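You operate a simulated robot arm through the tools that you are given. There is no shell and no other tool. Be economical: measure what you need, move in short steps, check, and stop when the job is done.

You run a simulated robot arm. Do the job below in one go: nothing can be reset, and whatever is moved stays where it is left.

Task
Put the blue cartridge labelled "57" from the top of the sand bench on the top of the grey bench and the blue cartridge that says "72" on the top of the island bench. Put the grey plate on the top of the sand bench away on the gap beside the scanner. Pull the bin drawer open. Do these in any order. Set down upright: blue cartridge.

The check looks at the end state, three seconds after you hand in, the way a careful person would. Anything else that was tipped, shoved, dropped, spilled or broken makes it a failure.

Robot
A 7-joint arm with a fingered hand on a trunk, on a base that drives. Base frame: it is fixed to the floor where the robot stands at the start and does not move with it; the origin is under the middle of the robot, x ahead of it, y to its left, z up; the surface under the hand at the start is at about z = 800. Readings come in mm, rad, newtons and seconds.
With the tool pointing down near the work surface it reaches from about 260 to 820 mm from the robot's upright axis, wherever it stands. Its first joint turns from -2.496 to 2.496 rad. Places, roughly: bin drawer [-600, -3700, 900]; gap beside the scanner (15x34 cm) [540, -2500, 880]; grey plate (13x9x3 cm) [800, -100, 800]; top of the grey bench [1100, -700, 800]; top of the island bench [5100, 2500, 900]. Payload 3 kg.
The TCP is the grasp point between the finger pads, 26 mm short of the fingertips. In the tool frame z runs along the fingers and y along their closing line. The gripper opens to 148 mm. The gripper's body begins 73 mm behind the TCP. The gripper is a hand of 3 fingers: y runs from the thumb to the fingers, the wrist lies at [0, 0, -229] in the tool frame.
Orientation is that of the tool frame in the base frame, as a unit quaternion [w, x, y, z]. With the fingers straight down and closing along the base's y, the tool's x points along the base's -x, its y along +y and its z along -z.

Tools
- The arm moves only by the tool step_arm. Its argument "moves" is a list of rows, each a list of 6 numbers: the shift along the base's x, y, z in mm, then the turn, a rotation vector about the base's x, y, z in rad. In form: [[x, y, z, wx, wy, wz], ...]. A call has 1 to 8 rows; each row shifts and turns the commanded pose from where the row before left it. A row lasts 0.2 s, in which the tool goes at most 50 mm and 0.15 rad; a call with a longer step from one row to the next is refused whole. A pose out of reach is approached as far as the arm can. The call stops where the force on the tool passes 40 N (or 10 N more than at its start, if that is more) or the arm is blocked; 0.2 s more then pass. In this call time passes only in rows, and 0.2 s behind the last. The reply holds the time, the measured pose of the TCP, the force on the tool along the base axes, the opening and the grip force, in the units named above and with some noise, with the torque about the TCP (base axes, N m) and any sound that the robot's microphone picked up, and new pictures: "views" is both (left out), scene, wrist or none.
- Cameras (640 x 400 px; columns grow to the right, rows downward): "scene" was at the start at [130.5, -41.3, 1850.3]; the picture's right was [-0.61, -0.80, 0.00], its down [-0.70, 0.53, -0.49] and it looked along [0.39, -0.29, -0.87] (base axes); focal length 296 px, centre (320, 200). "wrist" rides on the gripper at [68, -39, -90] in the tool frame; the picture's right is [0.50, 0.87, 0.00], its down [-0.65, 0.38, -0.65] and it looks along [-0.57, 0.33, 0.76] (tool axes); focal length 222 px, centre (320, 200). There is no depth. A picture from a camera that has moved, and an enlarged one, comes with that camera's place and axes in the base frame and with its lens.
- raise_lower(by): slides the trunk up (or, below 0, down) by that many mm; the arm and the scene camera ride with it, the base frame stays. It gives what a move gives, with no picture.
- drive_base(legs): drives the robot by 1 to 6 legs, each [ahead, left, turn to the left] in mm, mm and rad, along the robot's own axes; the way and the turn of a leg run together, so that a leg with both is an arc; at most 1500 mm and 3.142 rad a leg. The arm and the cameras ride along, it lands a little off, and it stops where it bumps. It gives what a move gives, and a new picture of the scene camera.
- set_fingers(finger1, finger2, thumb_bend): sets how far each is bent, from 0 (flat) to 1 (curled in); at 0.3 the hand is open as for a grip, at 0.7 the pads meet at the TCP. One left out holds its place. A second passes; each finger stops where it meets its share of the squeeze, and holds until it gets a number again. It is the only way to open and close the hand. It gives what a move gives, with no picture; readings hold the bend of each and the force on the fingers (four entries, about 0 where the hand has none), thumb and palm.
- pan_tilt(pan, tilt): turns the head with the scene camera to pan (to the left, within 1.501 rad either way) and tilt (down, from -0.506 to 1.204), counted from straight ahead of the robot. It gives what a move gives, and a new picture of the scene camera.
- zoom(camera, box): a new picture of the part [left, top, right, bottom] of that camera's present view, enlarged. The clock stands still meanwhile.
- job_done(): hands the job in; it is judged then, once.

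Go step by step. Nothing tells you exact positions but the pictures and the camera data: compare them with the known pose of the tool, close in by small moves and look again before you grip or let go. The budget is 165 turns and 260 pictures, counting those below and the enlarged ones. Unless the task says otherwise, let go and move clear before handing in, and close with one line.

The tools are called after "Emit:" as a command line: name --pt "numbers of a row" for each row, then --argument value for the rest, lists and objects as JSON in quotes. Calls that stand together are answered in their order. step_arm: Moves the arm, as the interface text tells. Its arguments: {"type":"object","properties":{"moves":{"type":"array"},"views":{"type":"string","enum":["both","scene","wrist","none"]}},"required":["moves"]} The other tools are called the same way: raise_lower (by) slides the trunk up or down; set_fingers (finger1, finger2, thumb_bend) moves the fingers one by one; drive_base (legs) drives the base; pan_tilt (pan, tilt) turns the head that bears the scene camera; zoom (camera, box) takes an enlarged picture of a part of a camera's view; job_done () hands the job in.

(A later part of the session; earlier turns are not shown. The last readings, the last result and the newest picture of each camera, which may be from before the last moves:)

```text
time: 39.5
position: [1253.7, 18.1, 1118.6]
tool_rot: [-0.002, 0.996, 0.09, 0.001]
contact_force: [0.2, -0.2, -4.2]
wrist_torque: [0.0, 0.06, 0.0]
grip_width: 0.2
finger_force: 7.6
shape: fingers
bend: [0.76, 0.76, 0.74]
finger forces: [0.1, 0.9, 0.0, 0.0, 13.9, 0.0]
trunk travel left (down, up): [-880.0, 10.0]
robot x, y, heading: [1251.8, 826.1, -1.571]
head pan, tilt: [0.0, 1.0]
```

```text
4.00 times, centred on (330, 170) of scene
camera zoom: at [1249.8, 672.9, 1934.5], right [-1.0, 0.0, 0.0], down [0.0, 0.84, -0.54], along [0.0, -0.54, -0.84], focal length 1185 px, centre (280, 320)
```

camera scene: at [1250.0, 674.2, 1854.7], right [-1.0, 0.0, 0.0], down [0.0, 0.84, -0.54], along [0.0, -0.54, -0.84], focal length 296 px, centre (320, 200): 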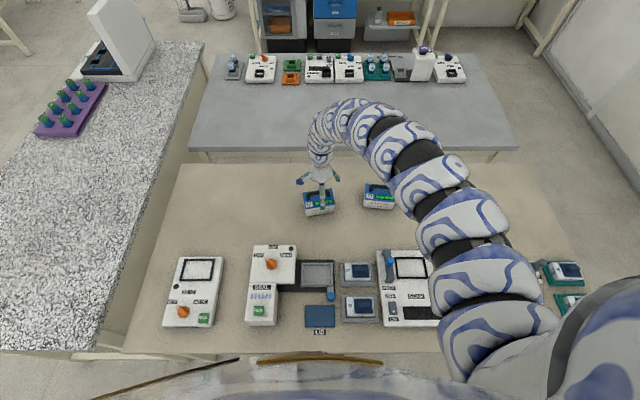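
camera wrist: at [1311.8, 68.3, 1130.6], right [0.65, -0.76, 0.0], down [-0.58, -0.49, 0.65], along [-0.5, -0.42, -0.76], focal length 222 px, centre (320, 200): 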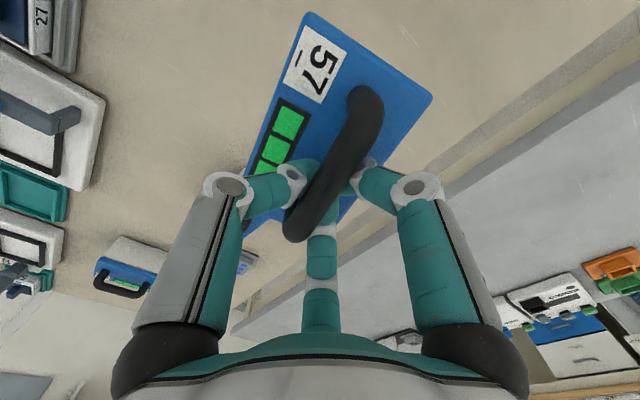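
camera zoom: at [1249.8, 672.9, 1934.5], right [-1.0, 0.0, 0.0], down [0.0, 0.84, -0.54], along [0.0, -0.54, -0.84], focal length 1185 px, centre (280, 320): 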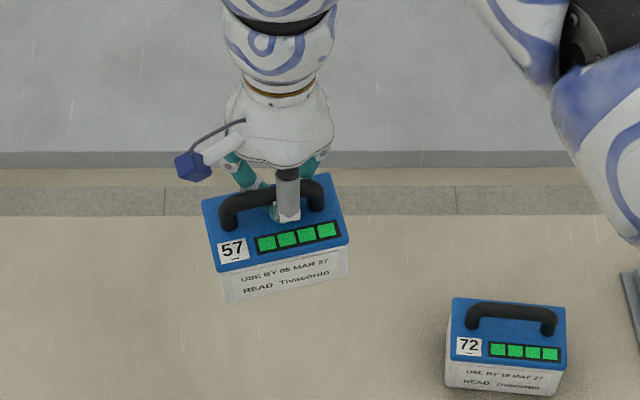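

Lifted well clear and hanging level. I back off, drive to the near end of the benches, turn, and strafe to the grey bench.

Emit:
drive_base --legs '[[-175, 0, 0], [0, -1255, 0], [0, 0, 1.571]]'

Emit:
drive_base --legs '[[0, -1450, 0]]'

```text
time: 50.8
position: [802.3, 1005.7, 1118.6]
tool_rot: [-0.002, 0.637, 0.771, -0.001]
contact_force: [1.1, -0.3, -4.3]
wrist_torque: [-0.01, -0.05, -0.03]
grip_width: 0.1
finger_force: 0.5
shape: fingers
bend: [0.76, 0.76, 0.74]
finger forces: [0.0, 0.7, 0.0, 0.0, 0.1, 0.0]
trunk travel left (down, up): [-880.0, 10.0]
robot x, y, heading: [-5.9, 997.6, 0.01]
head pan, tilt: [0.0, 1.0]
camera scene: at [144.6, 996.7, 1934.5], right [0.01, -1.0, 0.0], down [-0.84, -0.01, -0.54], along [0.54, 0.01, -0.84], focal length 296 px, centre (320, 200)
```

scene: 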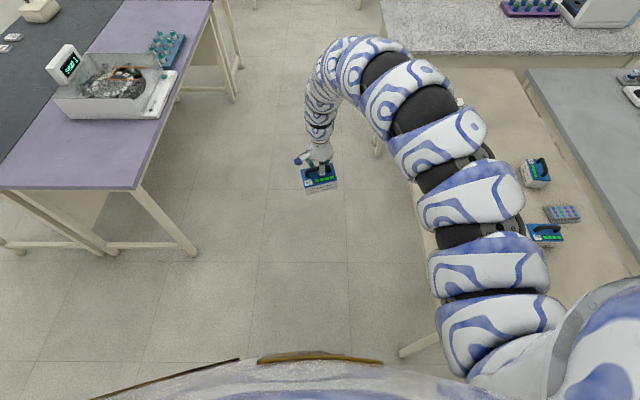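

```text
time: 58.0
position: [828.5, -425.5, 1119.7]
tool_rot: [-0.002, 0.63, 0.776, -0.002]
contact_force: [-0.4, -0.2, -4.6]
wrist_torque: [-0.03, 0.0, 0.04]
grip_width: 0.0
finger_force: 0.6
shape: fingers
bend: [0.76, 0.76, 0.74]
finger forces: [0.1, 0.7, 0.1, 0.0, 0.0, 0.0]
trunk travel left (down, up): [-880.0, 10.0]
robot x, y, heading: [20.3, -447.4, 0.024]
head pan, tilt: [0.0, 1.0]
camera scene: at [171.5, -444.6, 1934.5], right [0.03, -1.0, 0.0], down [-0.84, -0.02, -0.54], along [0.54, 0.01, -0.84], focal length 296 px, centre (320, 200)
```

scene: 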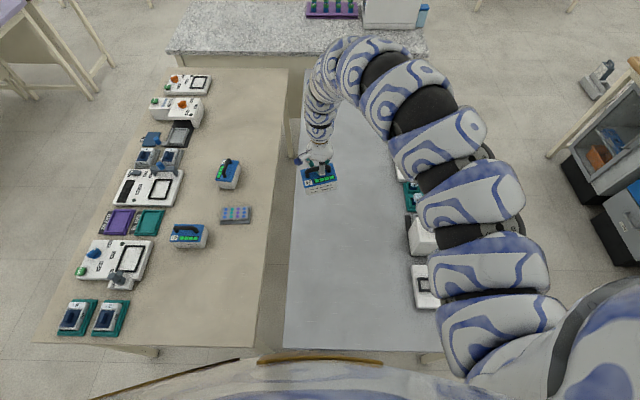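

The cartridge is above the grey bench's clear strip. I shift to about (770, -510) and lower.

Emit:
step_arm --pt "-20 -30 0 0 0 0" --pt "-20 -30 0 0 0 0" --pt "-20 -25 -40 0 0 0" --pt "0 0 -45 0 0 0" --pt "0 0 -45 0 0 0" --pt "0 0 -35 0 0 0" --views "both"

Emit:
zoom --camera "scene" --box '[280, 130, 420, 230]'

```text
refused: row 3 steps farther than a row can; nothing moved
```

```text
4.00 times, centred on (350, 180) of scene
camera zoom: at [171.5, -444.6, 1934.5], right [0.03, -1.0, 0.0], down [-0.84, -0.02, -0.54], along [0.54, 0.01, -0.84], focal length 1185 px, centre (200, 280)
```

zoom: 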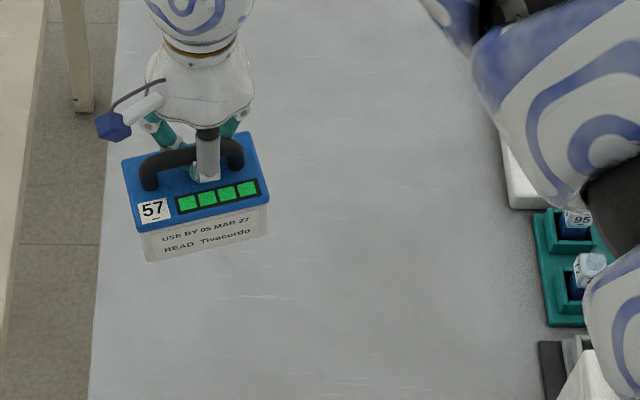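

One row was too long; I repeat with shorter steps.

Emit:
step_arm --pt "-20 -30 0 0 0 0" --pt "-20 -30 0 0 0 0" --pt "-20 -30 -20 0 0 0" --pt "0 0 -45 0 0 0" --pt "0 0 -45 0 0 0" --pt "0 0 -45 0 0 0" --pt "0 0 -25 0 0 0" --views "both"

Emit:
zoom --camera "scene" --box '[280, 150, 420, 250]'

```text
time: 59.6
position: [781.4, -512.7, 926.3]
tool_rot: [-0.001, 0.631, 0.776, 0.0]
contact_force: [0.5, -0.6, -4.3]
wrist_torque: [0.0, -0.02, -0.02]
grip_width: 0.2
finger_force: 0.3
shape: fingers
bend: [0.76, 0.76, 0.74]
finger forces: [0.0, 0.8, 0.0, 0.1, 0.1, 0.0]
out of reach, approached as far as the arm can: row 2
trunk travel left (down, up): [-880.0, 10.0]
robot x, y, heading: [21.7, -446.0, 0.025]
head pan, tilt: [0.0, 1.0]
camera scene: at [171.0, -444.9, 1934.6], right [0.03, -1.0, 0.0], down [-0.84, -0.02, -0.54], along [0.54, 0.01, -0.84], focal length 296 px, centre (320, 200)
camera wrist: at [728.7, -456.8, 1017.1], right [0.75, 0.67, 0.0], down [0.51, -0.56, 0.65], along [0.43, -0.49, -0.76], focal length 222 px, centre (320, 200)
```

scene: 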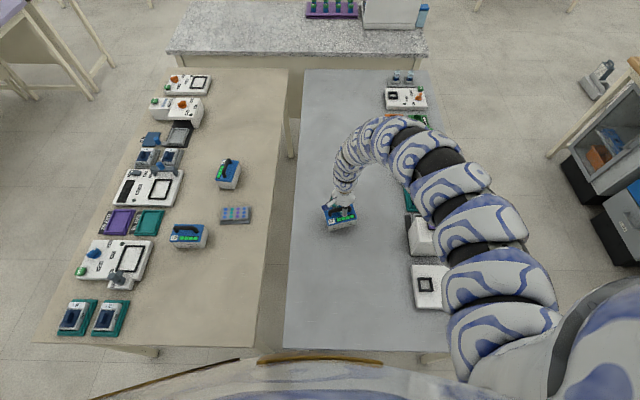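
wrist: 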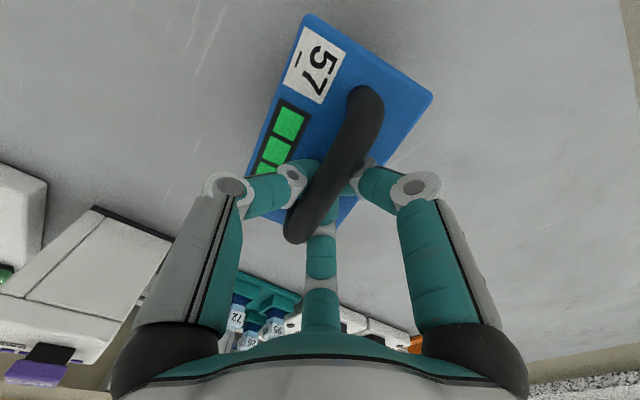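

```text
4.00 times, centred on (350, 200) of scene
camera zoom: at [171.0, -444.9, 1934.6], right [0.03, -1.0, 0.0], down [-0.84, -0.02, -0.54], along [0.54, 0.01, -0.84], focal length 1185 px, centre (200, 200)
```

zoom: 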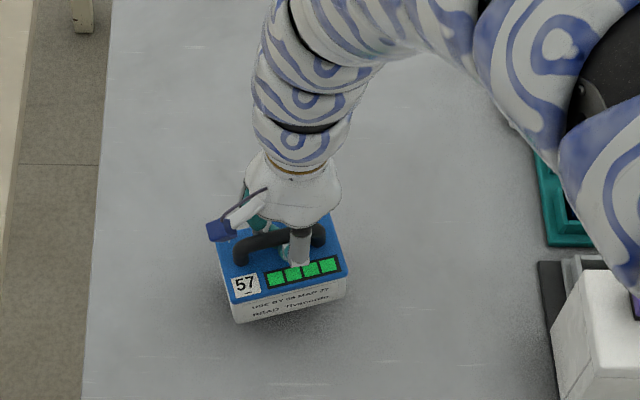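

Nearly down. I lower in small steps watching for the weight to come off.

Emit:
step_arm --pt "0 0 -6 0 0 0" --pt "0 0 -5 0 0 0" --views "none"

Emit:
step_arm --pt "0 0 -5 0 0 0" --views "none"

Emit:
step_arm --pt "0 0 -4 0 0 0" --views "wrist"

```text
time: 60.2
position: [780.4, -513.7, 914.8]
tool_rot: [-0.001, 0.631, 0.776, -0.001]
contact_force: [0.4, 0.1, -3.9]
wrist_torque: [-0.03, -0.01, 0.03]
grip_width: 0.0
finger_force: 0.2
shape: fingers
bend: [0.76, 0.76, 0.74]
finger forces: [0.0, 0.6, 0.0, 0.1, 0.1, 0.0]
trunk travel left (down, up): [-880.0, 10.0]
robot x, y, heading: [22.4, -448.7, 0.027]
head pan, tilt: [0.0, 1.0]
```

```text
time: 60.6
position: [780.5, -513.7, 909.8]
tool_rot: [-0.002, 0.63, 0.776, 0.0]
contact_force: [-0.3, 0.4, -4.2]
wrist_torque: [-0.05, 0.0, -0.02]
grip_width: 0.0
finger_force: 0.5
shape: fingers
bend: [0.76, 0.76, 0.74]
finger forces: [0.0, 0.7, 0.1, 0.0, 0.0, 0.0]
trunk travel left (down, up): [-880.0, 10.0]
robot x, y, heading: [21.0, -447.7, 0.031]
head pan, tilt: [0.0, 1.0]
```

```text
time: 61.0
position: [780.2, -513.7, 905.9]
tool_rot: [-0.001, 0.631, 0.776, -0.001]
contact_force: [-0.6, -0.1, -3.9]
wrist_torque: [-0.02, -0.01, 0.05]
grip_width: 0.0
finger_force: 0.2
shape: fingers
bend: [0.76, 0.76, 0.74]
finger forces: [0.0, 0.8, 0.0, 0.0, 0.0, 0.0]
trunk travel left (down, up): [-880.0, 10.0]
robot x, y, heading: [19.5, -446.8, 0.028]
head pan, tilt: [0.0, 1.0]
camera wrist: at [728.4, -456.0, 996.7], right [0.75, 0.67, 0.0], down [0.51, -0.57, 0.65], along [0.43, -0.49, -0.76], focal length 222 px, centre (320, 200)
```

wrist: 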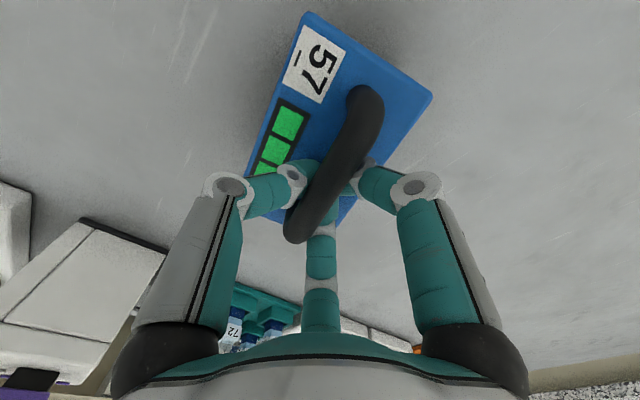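

Emit:
step_arm --pt "0 0 -4 0 0 0" --views "none"

Emit:
step_arm --pt "0 0 -3 0 0 0" --views "none"

Emit:
step_arm --pt "0 0 -3 0 0 0" --views "none"

Emit:
zoom --camera "scene" --box '[280, 160, 400, 250]'

```text
time: 61.4
position: [782.3, -512.4, 902.0]
tool_rot: [-0.001, 0.631, 0.776, 0.0]
contact_force: [-0.2, -0.1, -2.0]
wrist_torque: [0.05, 0.0, 0.04]
grip_width: 0.0
finger_force: 0.0
shape: fingers
bend: [0.76, 0.76, 0.74]
finger forces: [0.0, 0.9, 0.0, 0.1, 0.0, 0.0]
trunk travel left (down, up): [-880.0, 10.0]
robot x, y, heading: [26.9, -444.8, 0.023]
head pan, tilt: [0.0, 1.0]
```

```text
time: 61.8
position: [780.2, -511.9, 899.8]
tool_rot: [-0.001, 0.631, 0.776, 0.001]
contact_force: [0.5, -1.2, -3.3]
wrist_torque: [0.02, 0.01, 0.03]
grip_width: 0.1
finger_force: 0.4
shape: fingers
bend: [0.76, 0.76, 0.74]
finger forces: [0.1, 1.1, 0.0, 0.0, 0.0, 0.0]
trunk travel left (down, up): [-880.0, 10.0]
robot x, y, heading: [21.8, -447.3, 0.027]
head pan, tilt: [0.0, 1.0]
```

```text
time: 62.2
position: [780.6, -513.6, 896.8]
tool_rot: [-0.001, 0.63, 0.776, 0.0]
contact_force: [0.6, 0.6, -0.7]
wrist_torque: [0.03, 0.0, 0.02]
grip_width: 0.1
finger_force: 0.0
shape: fingers
bend: [0.76, 0.76, 0.74]
finger forces: [0.0, 0.9, 0.0, 0.0, 0.0, 0.0]
trunk travel left (down, up): [-880.0, 10.0]
robot x, y, heading: [25.2, -445.7, 0.025]
head pan, tilt: [0.0, 1.0]
```

```text
4.44 times, centred on (340, 205) of scene
camera zoom: at [171.1, -444.2, 1934.6], right [0.03, -1.0, 0.0], down [-0.84, -0.02, -0.54], along [0.54, 0.01, -0.84], focal length 1317 px, centre (231, 178)
```

zoom: 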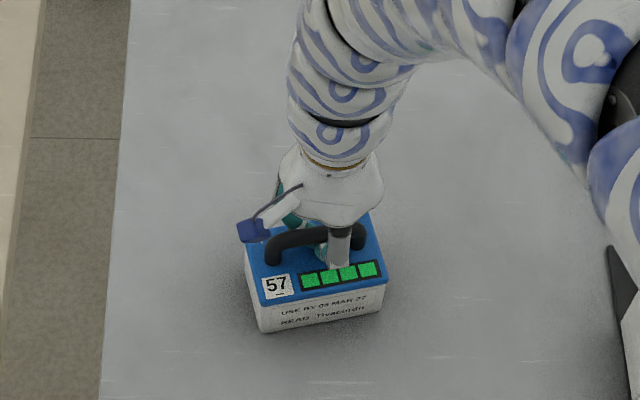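

The weight is off; it stands on the bench. I open a little, rise 9 mm so tips clear the lid, then open fully and rise.

Emit:
set_fingers --finger1 0.6 --finger2 0.6 --thumb_bend 0.6

Emit:
step_arm --pt "0 0 5 0 0 0" --pt "0 0 5 0 0 0" --views "wrist"

```text
time: 63.1
position: [784.7, -511.4, 899.4]
tool_rot: [0.003, 0.63, 0.776, 0.002]
contact_force: [-0.1, 0.4, 27.8]
wrist_torque: [-0.01, 0.1, -0.04]
grip_width: 18.1
finger_force: 13.7
shape: fingers
bend: [0.63, 0.63, 0.62]
finger forces: [7.4, 7.6, 0.1, 0.0, 13.0, 0.0]
trunk travel left (down, up): [-880.0, 10.0]
robot x, y, heading: [24.8, -443.5, 0.028]
head pan, tilt: [0.0, 1.0]
stopped: the force on the tool passed its limit at 41 N (the readings are from after the stop); the commanded pose is now the measured one
```

```text
time: 63.8
position: [781.5, -512.0, 905.2]
tool_rot: [-0.001, 0.631, 0.776, 0.0]
contact_force: [0.6, -0.7, -0.2]
wrist_torque: [0.02, -0.02, 0.0]
grip_width: 29.1
finger_force: 0.1
shape: fingers
bend: [0.6, 0.6, 0.6]
finger forces: [0.0, 0.0, 0.1, 0.0, 0.1, 0.1]
trunk travel left (down, up): [-880.0, 10.0]
robot x, y, heading: [25.6, -445.6, 0.024]
head pan, tilt: [0.0, 1.0]
camera wrist: at [728.6, -455.5, 996.9], right [0.75, 0.67, 0.0], down [0.51, -0.57, 0.65], along [0.43, -0.49, -0.76], focal length 222 px, centre (320, 200)
```

wrist: 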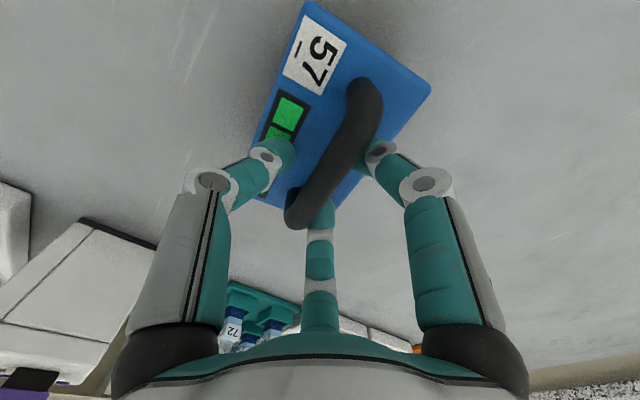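

Tips dipped onto the lid, no harm. Gap is now 29 mm around the bar, so I rise straight up in small steps.

Emit:
step_arm --pt "0 0 3 0 0 0" --views "none"

Emit:
set_fingers --finger1 0.5 --finger2 0.5 --thumb_bend 0.5

Emit:
step_arm --pt "0 0 20 0 0 0" --pt "0 0 30 0 0 0" --pt "0 0 40 0 0 0" --pt "0 0 45 0 0 0" --views "both"

```text
time: 64.2
position: [782.8, -512.4, 910.5]
tool_rot: [-0.001, 0.631, 0.776, 0.0]
contact_force: [1.6, 0.0, -0.2]
wrist_torque: [0.0, 0.03, 0.0]
grip_width: 29.2
finger_force: 0.1
shape: fingers
bend: [0.6, 0.6, 0.6]
finger forces: [0.0, 0.1, 0.0, 0.1, 0.0, 0.0]
trunk travel left (down, up): [-880.0, 10.0]
robot x, y, heading: [21.5, -449.0, 0.029]
head pan, tilt: [0.0, 1.0]
```

```text
time: 65.2
position: [781.6, -512.4, 911.2]
tool_rot: [0.0, 0.631, 0.776, 0.001]
contact_force: [0.2, 0.4, -0.1]
wrist_torque: [0.01, -0.01, 0.04]
grip_width: 61.7
finger_force: 0.1
shape: fingers
bend: [0.5, 0.5, 0.5]
finger forces: [0.1, 0.0, 0.0, 0.0, 0.0, 0.0]
trunk travel left (down, up): [-880.0, 10.0]
robot x, y, heading: [22.0, -447.3, 0.026]
head pan, tilt: [0.0, 1.0]
```

```text
time: 66.2
position: [780.4, -510.3, 1045.7]
tool_rot: [0.0, 0.63, 0.776, 0.0]
contact_force: [-0.9, 0.8, -0.7]
wrist_torque: [-0.08, -0.04, 0.01]
grip_width: 61.9
finger_force: 0.1
shape: fingers
bend: [0.5, 0.5, 0.5]
finger forces: [0.0, 0.0, 0.0, 0.0, 0.0, 0.1]
trunk travel left (down, up): [-880.0, 10.0]
robot x, y, heading: [23.0, -447.8, 0.025]
head pan, tilt: [0.0, 1.0]
camera scene: at [169.6, -442.0, 1934.7], right [0.03, -1.0, 0.0], down [-0.84, -0.02, -0.54], along [0.54, 0.01, -0.84], focal length 296 px, centre (320, 200)
camera wrist: at [728.1, -452.9, 1136.6], right [0.74, 0.67, 0.0], down [0.51, -0.56, 0.65], along [0.44, -0.49, -0.76], focal length 222 px, centre (320, 200)
```

scene: 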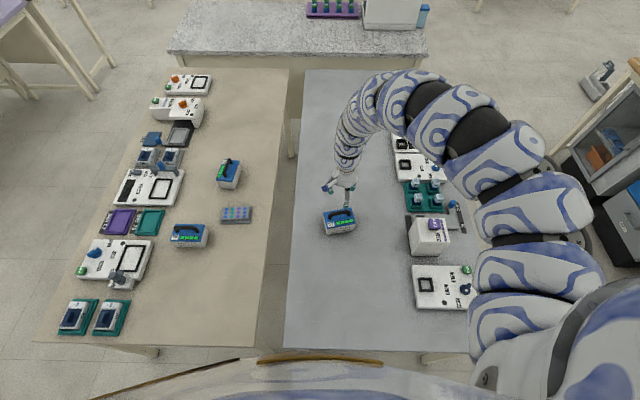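
wrist: 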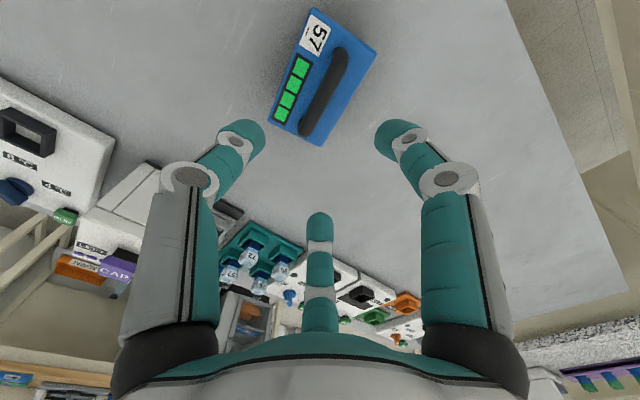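

"57" stands upright on the grey bench. Next the plate: I strafe left so it comes into reach.

Emit:
drive_base --legs '[[0, 350, -0.025]]'

Emit:
zoom --camera "scene" --box '[240, 170, 360, 250]'

```text
time: 68.4
position: [775.5, -187.3, 1046.2]
tool_rot: [-0.001, 0.642, 0.767, 0.001]
contact_force: [-0.8, 0.5, 0.9]
wrist_torque: [-0.01, -0.01, -0.01]
grip_width: 61.7
finger_force: 0.1
shape: fingers
bend: [0.5, 0.5, 0.5]
finger forces: [0.1, 0.1, 0.1, 0.0, 0.1, 0.0]
trunk travel left (down, up): [-880.0, 10.0]
robot x, y, heading: [23.1, -101.4, -0.003]
head pan, tilt: [0.0, 1.0]
camera scene: at [167.1, -99.9, 1934.6], right [0.0, -1.0, 0.0], down [-0.84, 0.0, -0.54], along [0.54, 0.0, -0.84], focal length 296 px, centre (320, 200)
```

scene: 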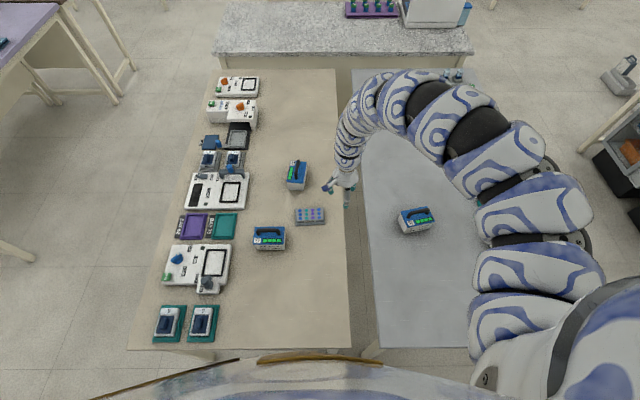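

```text
5.00 times, centred on (300, 210) of scene
camera zoom: at [167.1, -99.9, 1934.6], right [0.0, -1.0, 0.0], down [-0.84, 0.0, -0.54], along [0.54, 0.0, -0.84], focal length 1481 px, centre (420, 150)
```

zoom: 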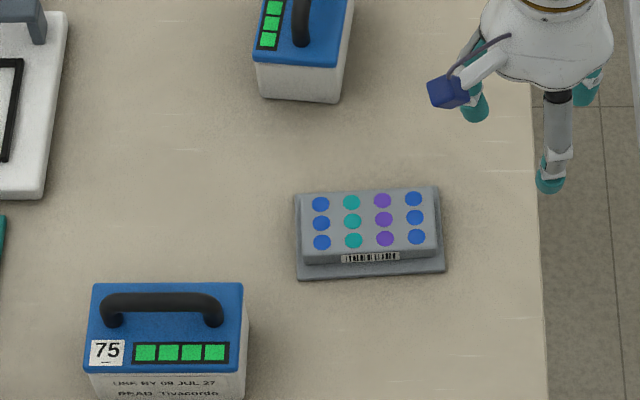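

Plate centre ≈ (810, -56), long axis along y (yaw +0.06). I rotate the tool so thumb takes the right end and the two fingers the long sides.

Emit:
step_arm --pt "5 20 0 0 0 0.145" --pt "5 20 0 0 0 0.145" --pt "5 20 0 0 0 0.145" --pt "5 20 0 0 0 0.145" --pt "5 20 0 0 0 0.145" --pt "5 18 0 0 0 0.145" --pt "5 0 0 0 0 0.145" --pt "0 0 0 0 0 0.145" --views "none"

Emit:
set_fingers --finger1 0.36 --finger2 0.36 --thumb_bend 0.36

Emit:
step_arm --pt "0 0 -40 0 0 0.145" --pt "0 0 -40 0 0 0.145" --pt "0 0 -40 0 0 0" --views "both"

Emit:
zoom --camera "scene" --box '[240, 170, 360, 250]'

```text
time: 70.2
position: [811.3, -69.2, 1045.8]
tool_rot: [0.0, 0.116, 0.993, 0.0]
contact_force: [0.2, -0.1, 0.8]
wrist_torque: [0.02, 0.0, -0.04]
grip_width: 61.9
finger_force: 0.2
shape: fingers
bend: [0.5, 0.5, 0.5]
finger forces: [0.0, 0.0, 0.0, 0.0, 0.1, 0.0]
trunk travel left (down, up): [-880.0, 10.0]
robot x, y, heading: [22.0, -99.0, -0.005]
head pan, tilt: [0.0, 1.0]
```

```text
time: 71.2
position: [811.8, -68.7, 1044.6]
tool_rot: [-0.001, 0.116, 0.993, 0.0]
contact_force: [-0.1, -0.5, 0.6]
wrist_torque: [0.03, 0.01, 0.0]
grip_width: 107.4
finger_force: 0.1
shape: fingers
bend: [0.36, 0.36, 0.36]
finger forces: [0.0, 0.0, 0.0, 0.0, 0.0, 0.0]
trunk travel left (down, up): [-880.0, 10.0]
robot x, y, heading: [20.6, -99.9, -0.002]
head pan, tilt: [0.0, 1.0]
```

```text
time: 72.0
position: [811.5, -70.0, 925.7]
tool_rot: [0.0, -0.028, 1.0, 0.001]
contact_force: [0.4, -0.3, -0.2]
wrist_torque: [0.02, 0.01, -0.01]
grip_width: 107.9
finger_force: 0.2
shape: fingers
bend: [0.36, 0.36, 0.36]
finger forces: [0.0, 0.0, 0.0, 0.0, 0.1, 0.0]
trunk travel left (down, up): [-880.0, 10.0]
robot x, y, heading: [16.8, -99.6, -0.007]
head pan, tilt: [0.0, 1.0]
camera scene: at [167.3, -100.6, 1934.6], right [0.0, -1.0, 0.0], down [-0.84, 0.0, -0.54], along [0.54, 0.0, -0.84], focal length 296 px, centre (320, 200)
camera wrist: at [746.1, -114.2, 1015.9], right [-0.55, 0.84, 0.0], down [0.63, 0.42, 0.65], along [0.55, 0.36, -0.76], focal length 222 px, centre (320, 200)
```

scene: 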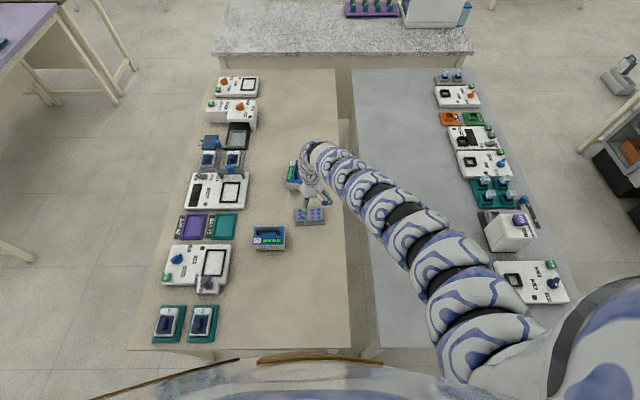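
wrist: 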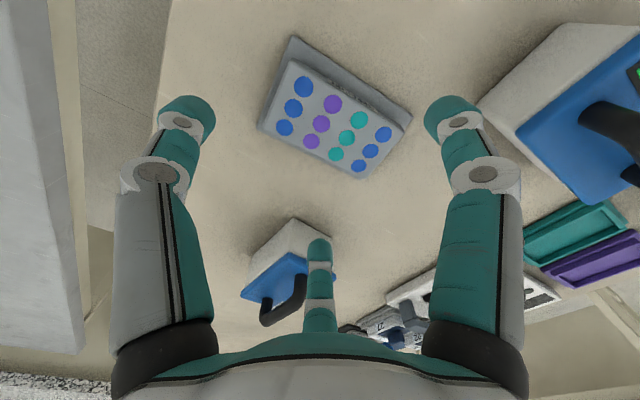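

```text
5.00 times, centred on (300, 210) of scene
camera zoom: at [167.3, -100.6, 1934.6], right [0.0, -1.0, 0.0], down [-0.84, 0.0, -0.54], along [0.54, 0.0, -0.84], focal length 1481 px, centre (420, 150)
```

zoom: 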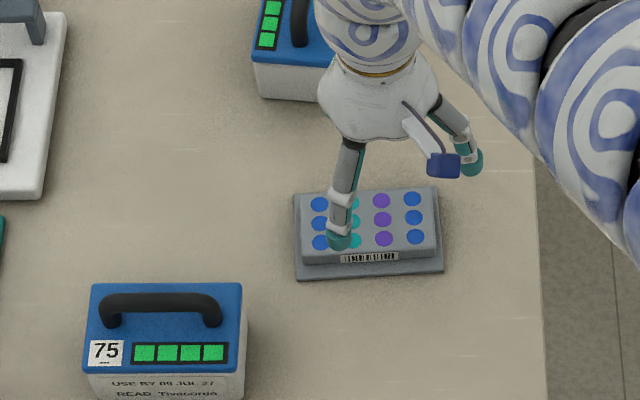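

Aligned per both cameras. I descend around the plate toward z≈845.

Emit:
step_arm --pt "-2 0 -40 0 0 0" --pt "0 0 -30 0 0 0" --pt "0 0 -10 0 0 0" --views "wrist"

Emit:
zoom --camera "scene" --box '[240, 170, 360, 250]'

```text
time: 72.8
position: [802.4, -71.7, 881.4]
tool_rot: [-0.001, -0.029, 1.0, 0.001]
contact_force: [-0.7, 0.0, 0.3]
wrist_torque: [0.01, 0.03, -0.01]
grip_width: 107.6
finger_force: 0.0
shape: fingers
bend: [0.36, 0.36, 0.36]
finger forces: [0.1, 0.0, 0.0, 0.0, 0.0, 0.0]
out of reach, approached as far as the arm can: row 1, 2, 3
trunk travel left (down, up): [-880.0, 10.0]
robot x, y, heading: [20.3, -95.9, -0.006]
head pan, tilt: [0.0, 1.0]
camera wrist: at [736.5, -115.4, 971.9], right [-0.55, 0.84, 0.0], down [0.63, 0.41, 0.65], along [0.55, 0.36, -0.76], focal length 222 px, centre (320, 200)
```

wrist: 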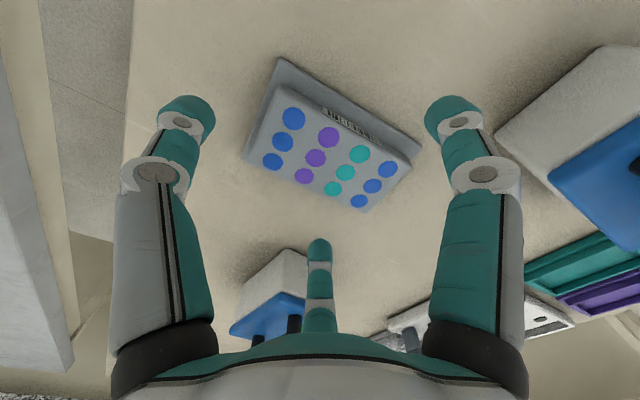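

```text
5.00 times, centred on (300, 210) of scene
camera zoom: at [167.7, -101.1, 1934.5], right [0.0, -1.0, 0.0], down [-0.84, 0.0, -0.54], along [0.54, 0.0, -0.84], focal length 1481 px, centre (420, 150)
```

zoom: 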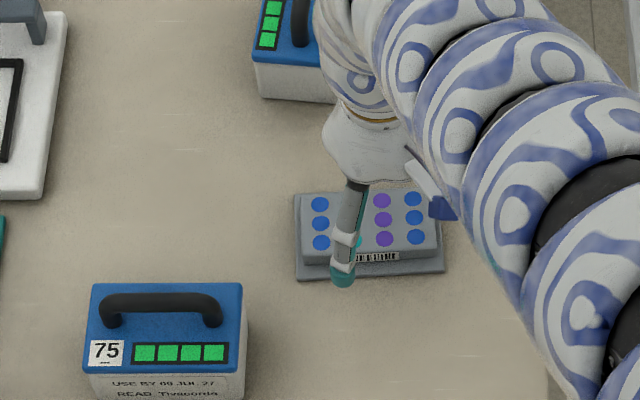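

The trunk is too high for this reach. I raise the hand, lower the trunk by 150, and re-approach.

Emit:
step_arm --pt "5 1 40 0 0 0" --pt "4 1 45 0 0 0" --pt "0 0 45 0 0 0" --pt "0 0 35 0 0 0" --views "none"

Emit:
raise_lower --by -130

Emit:
step_arm --pt "0 0 -10 0 0 0" --views "both"

```text
time: 73.8
position: [810.6, -69.5, 1045.5]
tool_rot: [-0.002, -0.027, 1.0, 0.0]
contact_force: [-0.2, 0.5, 0.3]
wrist_torque: [0.0, 0.01, -0.02]
grip_width: 108.2
finger_force: 0.0
shape: fingers
bend: [0.36, 0.36, 0.36]
finger forces: [0.1, 0.0, 0.1, 0.1, 0.0, 0.0]
trunk travel left (down, up): [-880.0, 10.0]
robot x, y, heading: [22.4, -98.6, -0.003]
head pan, tilt: [0.0, 1.0]
```

```text
time: 75.4
position: [810.9, -69.6, 915.1]
tool_rot: [0.0, -0.028, 1.0, 0.0]
contact_force: [-0.5, 0.9, 0.7]
wrist_torque: [-0.02, 0.05, 0.0]
grip_width: 107.7
finger_force: 0.0
shape: fingers
bend: [0.36, 0.36, 0.36]
finger forces: [0.0, 0.0, 0.0, 0.0, 0.0, 0.0]
trunk travel left (down, up): [-750.0, 140.0]
robot x, y, heading: [17.8, -100.4, -0.004]
head pan, tilt: [0.0, 1.0]
```

```text
time: 75.8
position: [809.9, -69.5, 904.8]
tool_rot: [-0.001, -0.028, 1.0, 0.0]
contact_force: [0.2, 0.2, -0.3]
wrist_torque: [-0.04, -0.01, 0.01]
grip_width: 108.4
finger_force: 0.0
shape: fingers
bend: [0.36, 0.36, 0.36]
finger forces: [0.0, 0.1, 0.1, 0.0, 0.0, 0.1]
trunk travel left (down, up): [-750.0, 140.0]
robot x, y, heading: [20.2, -98.4, 0.001]
head pan, tilt: [0.0, 1.0]
camera scene: at [167.1, -101.1, 1804.6], right [0.0, -1.0, 0.0], down [-0.84, 0.0, -0.54], along [0.54, 0.0, -0.84], focal length 296 px, centre (320, 200)
camera wrist: at [745.0, -113.6, 995.9], right [-0.55, 0.84, 0.0], down [0.63, 0.41, 0.65], along [0.55, 0.36, -0.76], focal length 222 px, centre (320, 200)
```

scene: 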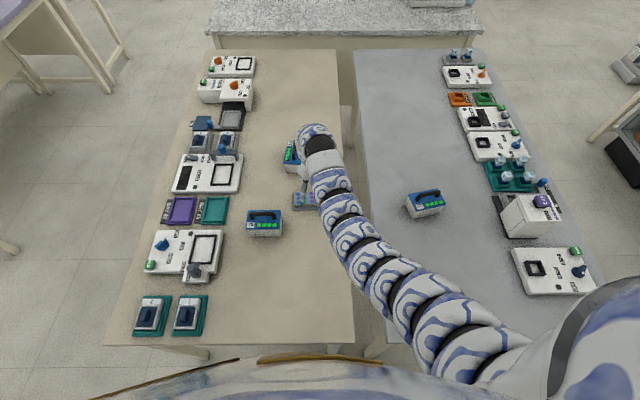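
wrist: 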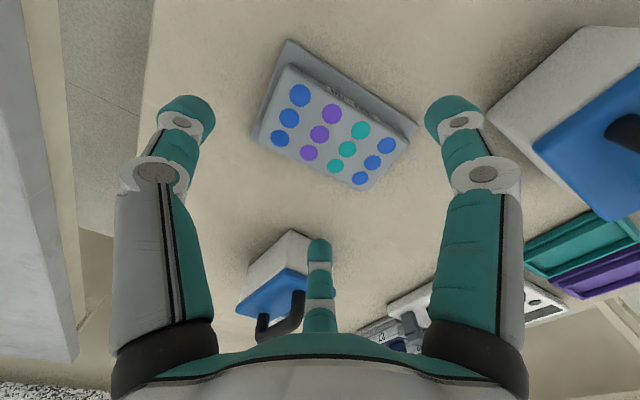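

Reach is fine now. I descend to z≈847.

Emit:
step_arm --pt "0 0 -30 0 0 0" --pt "0 0 -20 0 0 0" --pt "0 0 -8 0 0 0" --views "wrist"

Emit:
zoom --camera "scene" --box '[240, 150, 360, 230]'

```text
time: 76.6
position: [811.0, -69.7, 848.1]
tool_rot: [-0.001, -0.028, 1.0, 0.0]
contact_force: [-0.2, 0.0, 0.2]
wrist_torque: [0.04, 0.0, 0.02]
grip_width: 108.0
finger_force: 0.1
shape: fingers
bend: [0.36, 0.36, 0.36]
finger forces: [0.0, 0.0, 0.0, 0.0, 0.0, 0.0]
trunk travel left (down, up): [-750.0, 140.0]
robot x, y, heading: [20.0, -97.9, -0.006]
head pan, tilt: [0.0, 1.0]
camera wrist: at [745.3, -113.8, 938.3], right [-0.55, 0.84, 0.0], down [0.63, 0.41, 0.65], along [0.55, 0.36, -0.76], focal length 222 px, centre (320, 200)
```

wrist: 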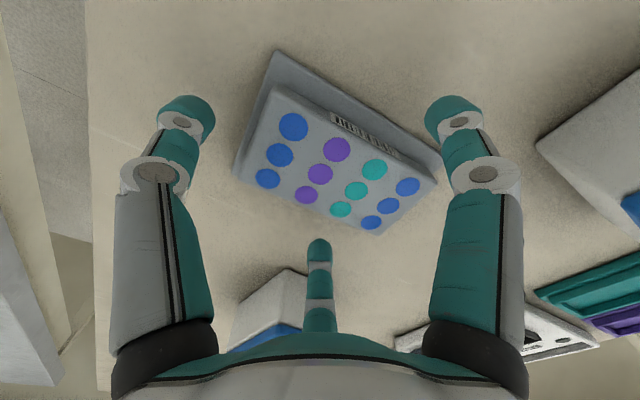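

```text
5.00 times, centred on (300, 190) of scene
camera zoom: at [167.1, -101.1, 1804.6], right [0.0, -1.0, 0.0], down [-0.84, 0.0, -0.54], along [0.54, 0.0, -0.84], focal length 1481 px, centre (420, 250)
```

zoom: 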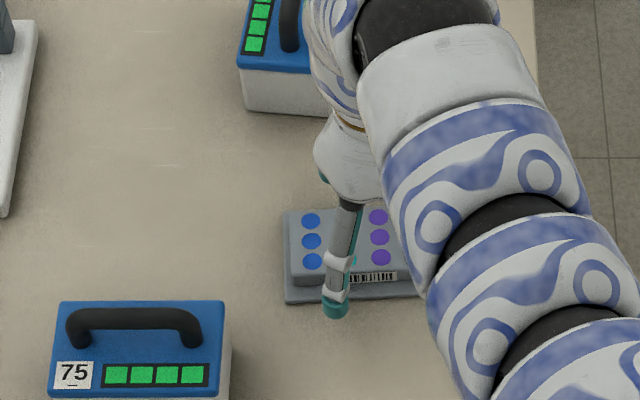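

All three fingertips will meet the sides well. I lower 4 mm more and close gently.

Emit:
step_arm --pt "0 0 -4 0 0 0" --views "none"

Emit:
set_fingers --finger1 0.46 --finger2 0.46 --thumb_bend 0.44

Emit:
step_arm --pt "0 0 0 0 0 0" --views "wrist"

```text
time: 77.0
position: [810.4, -69.4, 843.1]
tool_rot: [-0.002, -0.027, 1.0, 0.0]
contact_force: [-0.8, -0.2, -0.4]
wrist_torque: [-0.02, 0.01, -0.01]
grip_width: 108.2
finger_force: 0.1
shape: fingers
bend: [0.36, 0.36, 0.36]
finger forces: [0.0, 0.0, 0.1, 0.1, 0.0, 0.1]
trunk travel left (down, up): [-750.0, 140.0]
robot x, y, heading: [17.9, -101.0, -0.006]
head pan, tilt: [0.0, 1.0]
```

```text
time: 78.0
position: [810.5, -70.2, 844.4]
tool_rot: [-0.001, -0.027, 1.0, 0.0]
contact_force: [0.0, -0.6, 0.9]
wrist_torque: [0.03, -0.03, -0.01]
grip_width: 79.0
finger_force: 0.1
shape: fingers
bend: [0.46, 0.46, 0.44]
finger forces: [0.0, 0.0, 0.0, 0.1, 0.0, 0.0]
trunk travel left (down, up): [-750.0, 140.0]
robot x, y, heading: [20.5, -99.3, -0.004]
head pan, tilt: [0.0, 1.0]
```

```text
time: 78.4
position: [811.2, -70.2, 844.0]
tool_rot: [-0.001, -0.028, 1.0, 0.0]
contact_force: [0.2, 0.0, -0.7]
wrist_torque: [-0.01, -0.02, -0.02]
grip_width: 79.1
finger_force: 0.0
shape: fingers
bend: [0.46, 0.46, 0.44]
finger forces: [0.1, 0.1, 0.0, 0.1, 0.1, 0.0]
trunk travel left (down, up): [-750.0, 140.0]
robot x, y, heading: [18.7, -99.0, -0.004]
head pan, tilt: [0.0, 1.0]
camera wrist: at [745.0, -113.9, 934.4], right [-0.55, 0.84, 0.0], down [0.63, 0.41, 0.65], along [0.55, 0.36, -0.76], focal length 222 px, centre (320, 200)
```

wrist: 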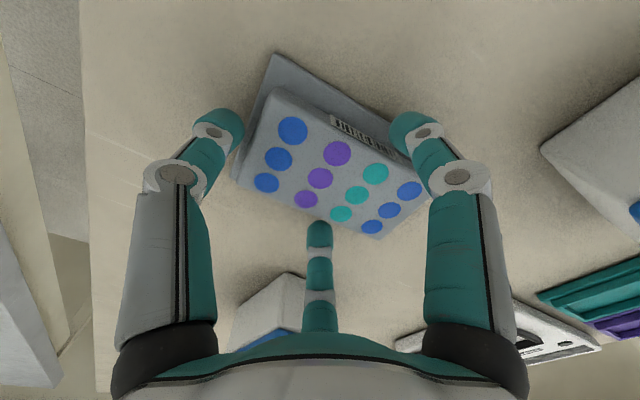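

No contact yet but nearly touching all around. I close further.

Emit:
set_fingers --finger1 0.52 --finger2 0.52 --thumb_bend 0.5

Emit:
zoom --camera "wrist" --box '[160, 20, 480, 260]'

```text
time: 79.4
position: [810.1, -70.3, 844.1]
tool_rot: [-0.001, -0.028, 1.0, 0.0]
contact_force: [0.6, -0.9, 0.0]
wrist_torque: [0.0, 0.02, 0.0]
grip_width: 62.8
finger_force: 1.5
shape: fingers
bend: [0.5, 0.5, 0.49]
finger forces: [1.0, 1.1, 0.0, 0.0, 1.0, 0.0]
trunk travel left (down, up): [-750.0, 140.0]
robot x, y, heading: [18.9, -98.6, 0.0]
head pan, tilt: [0.0, 1.0]
```

```text
1.67 times, centred on (320, 140) of wrist
camera zoom: at [745.0, -113.9, 934.4], right [-0.55, 0.84, 0.0], down [0.63, 0.41, 0.65], along [0.55, 0.36, -0.76], focal length 370 px, centre (320, 300)
```

zoom: 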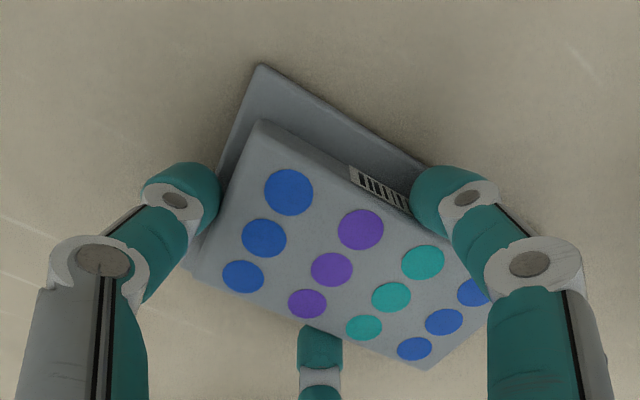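

All three touch at once. I squeeze.

Emit:
set_fingers --finger1 0.7 --finger2 0.7 --thumb_bend 0.65

Emit:
step_arm --pt "0 0 8 0 0 0" --pt "0 0 8 0 0 0" --pt "0 0 12 0 0 0" --views "both"

```text
time: 80.4
position: [810.6, -70.3, 842.9]
tool_rot: [-0.002, -0.028, 1.0, 0.0]
contact_force: [0.8, 0.2, -0.1]
wrist_torque: [0.01, -0.01, 0.02]
grip_width: 47.3
finger_force: 12.8
shape: fingers
bend: [0.52, 0.51, 0.59]
finger forces: [8.5, 8.3, 0.1, 0.0, 8.8, 0.0]
trunk travel left (down, up): [-750.0, 140.0]
robot x, y, heading: [18.5, -97.3, -0.002]
head pan, tilt: [0.0, 1.0]
```

```text
time: 81.2
position: [811.0, -69.3, 872.2]
tool_rot: [-0.001, -0.028, 1.0, 0.0]
contact_force: [-0.4, -0.9, -0.3]
wrist_torque: [-0.02, 0.01, 0.02]
grip_width: 47.4
finger_force: 12.9
shape: fingers
bend: [0.52, 0.51, 0.59]
finger forces: [8.4, 8.4, 0.0, 0.0, 8.8, 0.1]
trunk travel left (down, up): [-750.0, 140.0]
robot x, y, heading: [19.9, -99.3, 0.002]
head pan, tilt: [0.0, 1.0]
camera scene: at [166.9, -101.1, 1804.6], right [0.0, -1.0, 0.0], down [-0.84, 0.0, -0.54], along [0.54, 0.0, -0.84], focal length 296 px, centre (320, 200)
camera wrist: at [744.6, -113.9, 962.3], right [-0.55, 0.84, 0.0], down [0.63, 0.41, 0.65], along [0.55, 0.36, -0.76], focal length 222 px, centre (320, 200)
```

scene: 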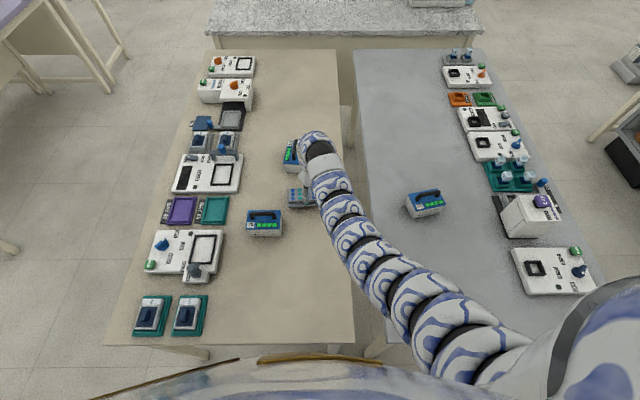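
wrist: 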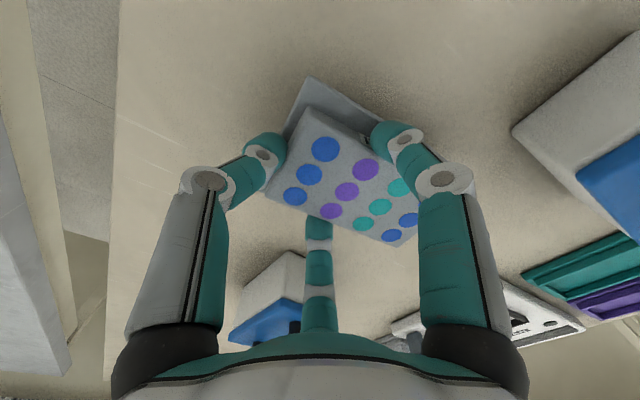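

Unclear whether the plate came up; I zoom to check.

Emit:
zoom --camera "wrist" --box '[200, 40, 480, 260]'

Emit:
zoom --camera "scene" --box '[240, 150, 360, 230]'

```text
1.82 times, centred on (340, 150) of wrist
camera zoom: at [744.6, -113.9, 962.3], right [-0.55, 0.84, 0.0], down [0.63, 0.41, 0.65], along [0.55, 0.36, -0.76], focal length 404 px, centre (284, 291)
```

zoom: 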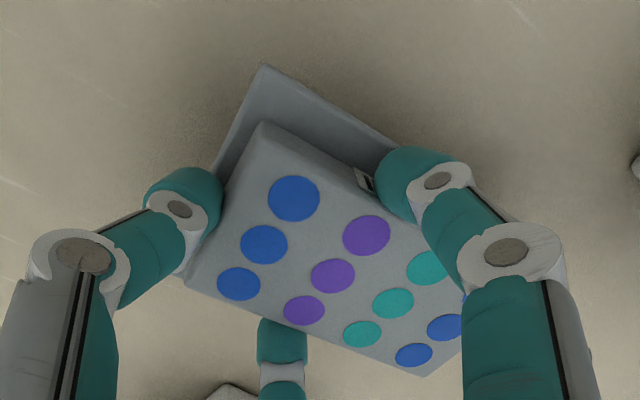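

```text
5.00 times, centred on (300, 190) of scene
camera zoom: at [166.9, -101.1, 1804.6], right [0.0, -1.0, 0.0], down [-0.84, 0.0, -0.54], along [0.54, 0.0, -0.84], focal length 1481 px, centre (420, 250)
```

zoom: 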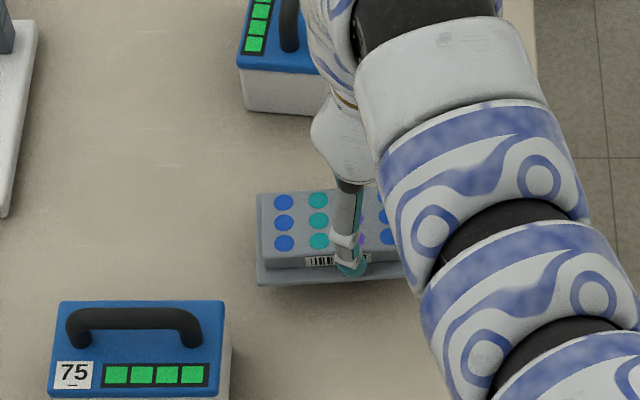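

The plate is in hand, lifted and level (it slid ~16 mm toward the fingers while closing). I raise it clear of everything.

Emit:
step_arm --pt "0 0 25 0 0 0" --pt "0 0 30 0 0 0" --pt "0 0 30 0 0 0" --pt "0 0 30 0 0 0" --views "both"

Emit:
raise_lower --by 130

Emit:
pan_tilt --pan -1.3 --tilt 0.5

```text
time: 82.2
position: [810.7, -68.2, 986.3]
tool_rot: [-0.001, -0.029, 1.0, 0.0]
contact_force: [-0.1, -0.2, -1.4]
wrist_torque: [-0.01, -0.01, -0.02]
grip_width: 46.8
finger_force: 13.2
shape: fingers
bend: [0.52, 0.51, 0.59]
finger forces: [8.4, 8.2, 0.0, 0.0, 8.7, 0.0]
trunk travel left (down, up): [-750.0, 140.0]
robot x, y, heading: [20.1, -99.3, -0.001]
head pan, tilt: [0.0, 1.0]
camera scene: at [166.7, -100.7, 1804.6], right [0.0, -1.0, 0.0], down [-0.84, 0.0, -0.54], along [0.54, 0.0, -0.84], focal length 296 px, centre (320, 200)
camera wrist: at [744.7, -112.2, 1077.4], right [-0.55, 0.84, 0.0], down [0.63, 0.41, 0.65], along [0.55, 0.36, -0.76], focal length 222 px, centre (320, 200)
```

scene: 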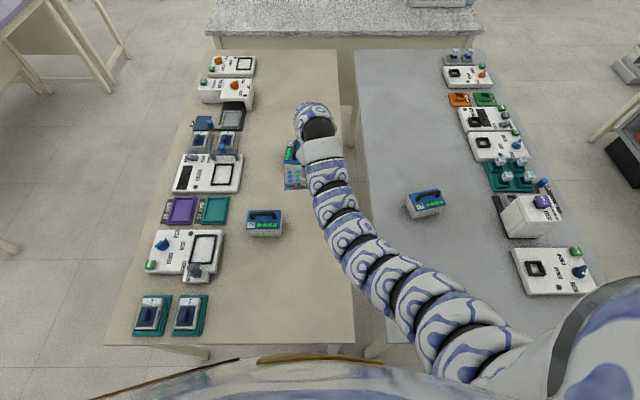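
wrist: 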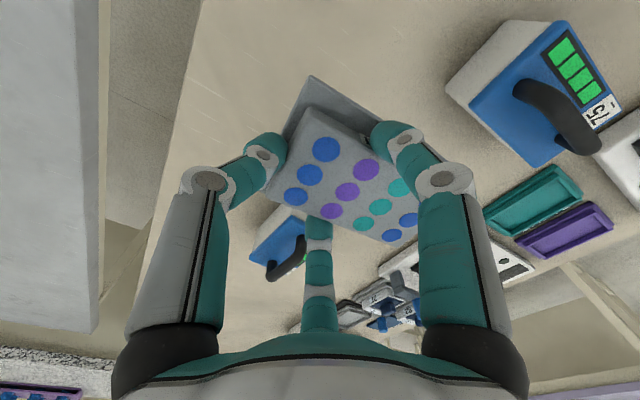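

```text
time: 83.8
position: [811.0, -69.7, 1117.4]
tool_rot: [-0.001, -0.027, 1.0, 0.0]
contact_force: [-0.4, 0.7, 0.1]
wrist_torque: [0.0, 0.03, 0.0]
grip_width: 46.7
finger_force: 12.6
shape: fingers
bend: [0.52, 0.51, 0.59]
finger forces: [8.4, 8.2, 0.0, 0.1, 8.6, 0.0]
trunk travel left (down, up): [-880.0, 10.0]
robot x, y, heading: [21.4, -100.3, -0.002]
head pan, tilt: [0.0, 1.0]
```

```text
time: 85.2
position: [811.6, -69.7, 1115.6]
tool_rot: [-0.001, -0.029, 1.0, 0.0]
contact_force: [0.3, -0.6, -0.2]
wrist_torque: [0.02, 0.02, -0.02]
grip_width: 46.9
finger_force: 12.1
shape: fingers
bend: [0.52, 0.51, 0.59]
finger forces: [8.4, 8.3, 0.1, 0.0, 8.6, 0.0]
trunk travel left (down, up): [-880.0, 10.0]
robot x, y, heading: [21.4, -97.5, -0.003]
head pan, tilt: [-1.3, 0.499]
camera scene: at [121.6, -188.6, 1975.7], right [-0.96, -0.26, 0.0], down [-0.13, 0.46, -0.88], along [0.23, -0.85, -0.48], focal length 296 px, centre (320, 200)
```

scene: 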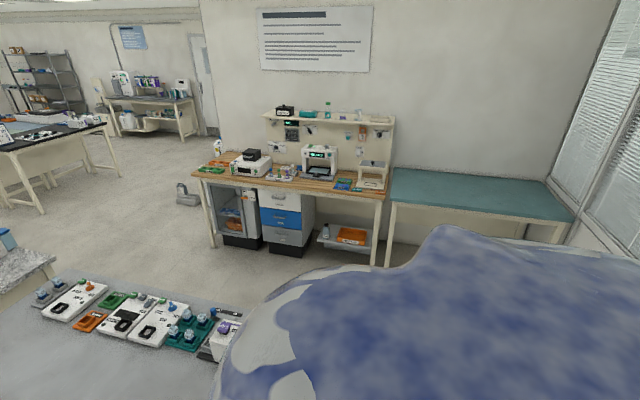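

The plate is held level. I look at the wooden bench with the gap and scanner.

Emit:
zoom --camera "scene" --box '[190, 90, 400, 265]'

```text
2.29 times, centred on (295, 178) of scene
camera zoom: at [121.6, -188.6, 1975.7], right [-0.96, -0.26, 0.0], down [-0.13, 0.46, -0.88], along [0.23, -0.85, -0.48], focal length 677 px, centre (377, 251)
```

zoom: 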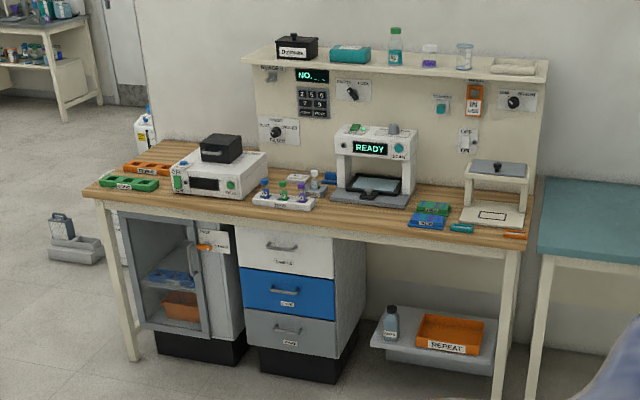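

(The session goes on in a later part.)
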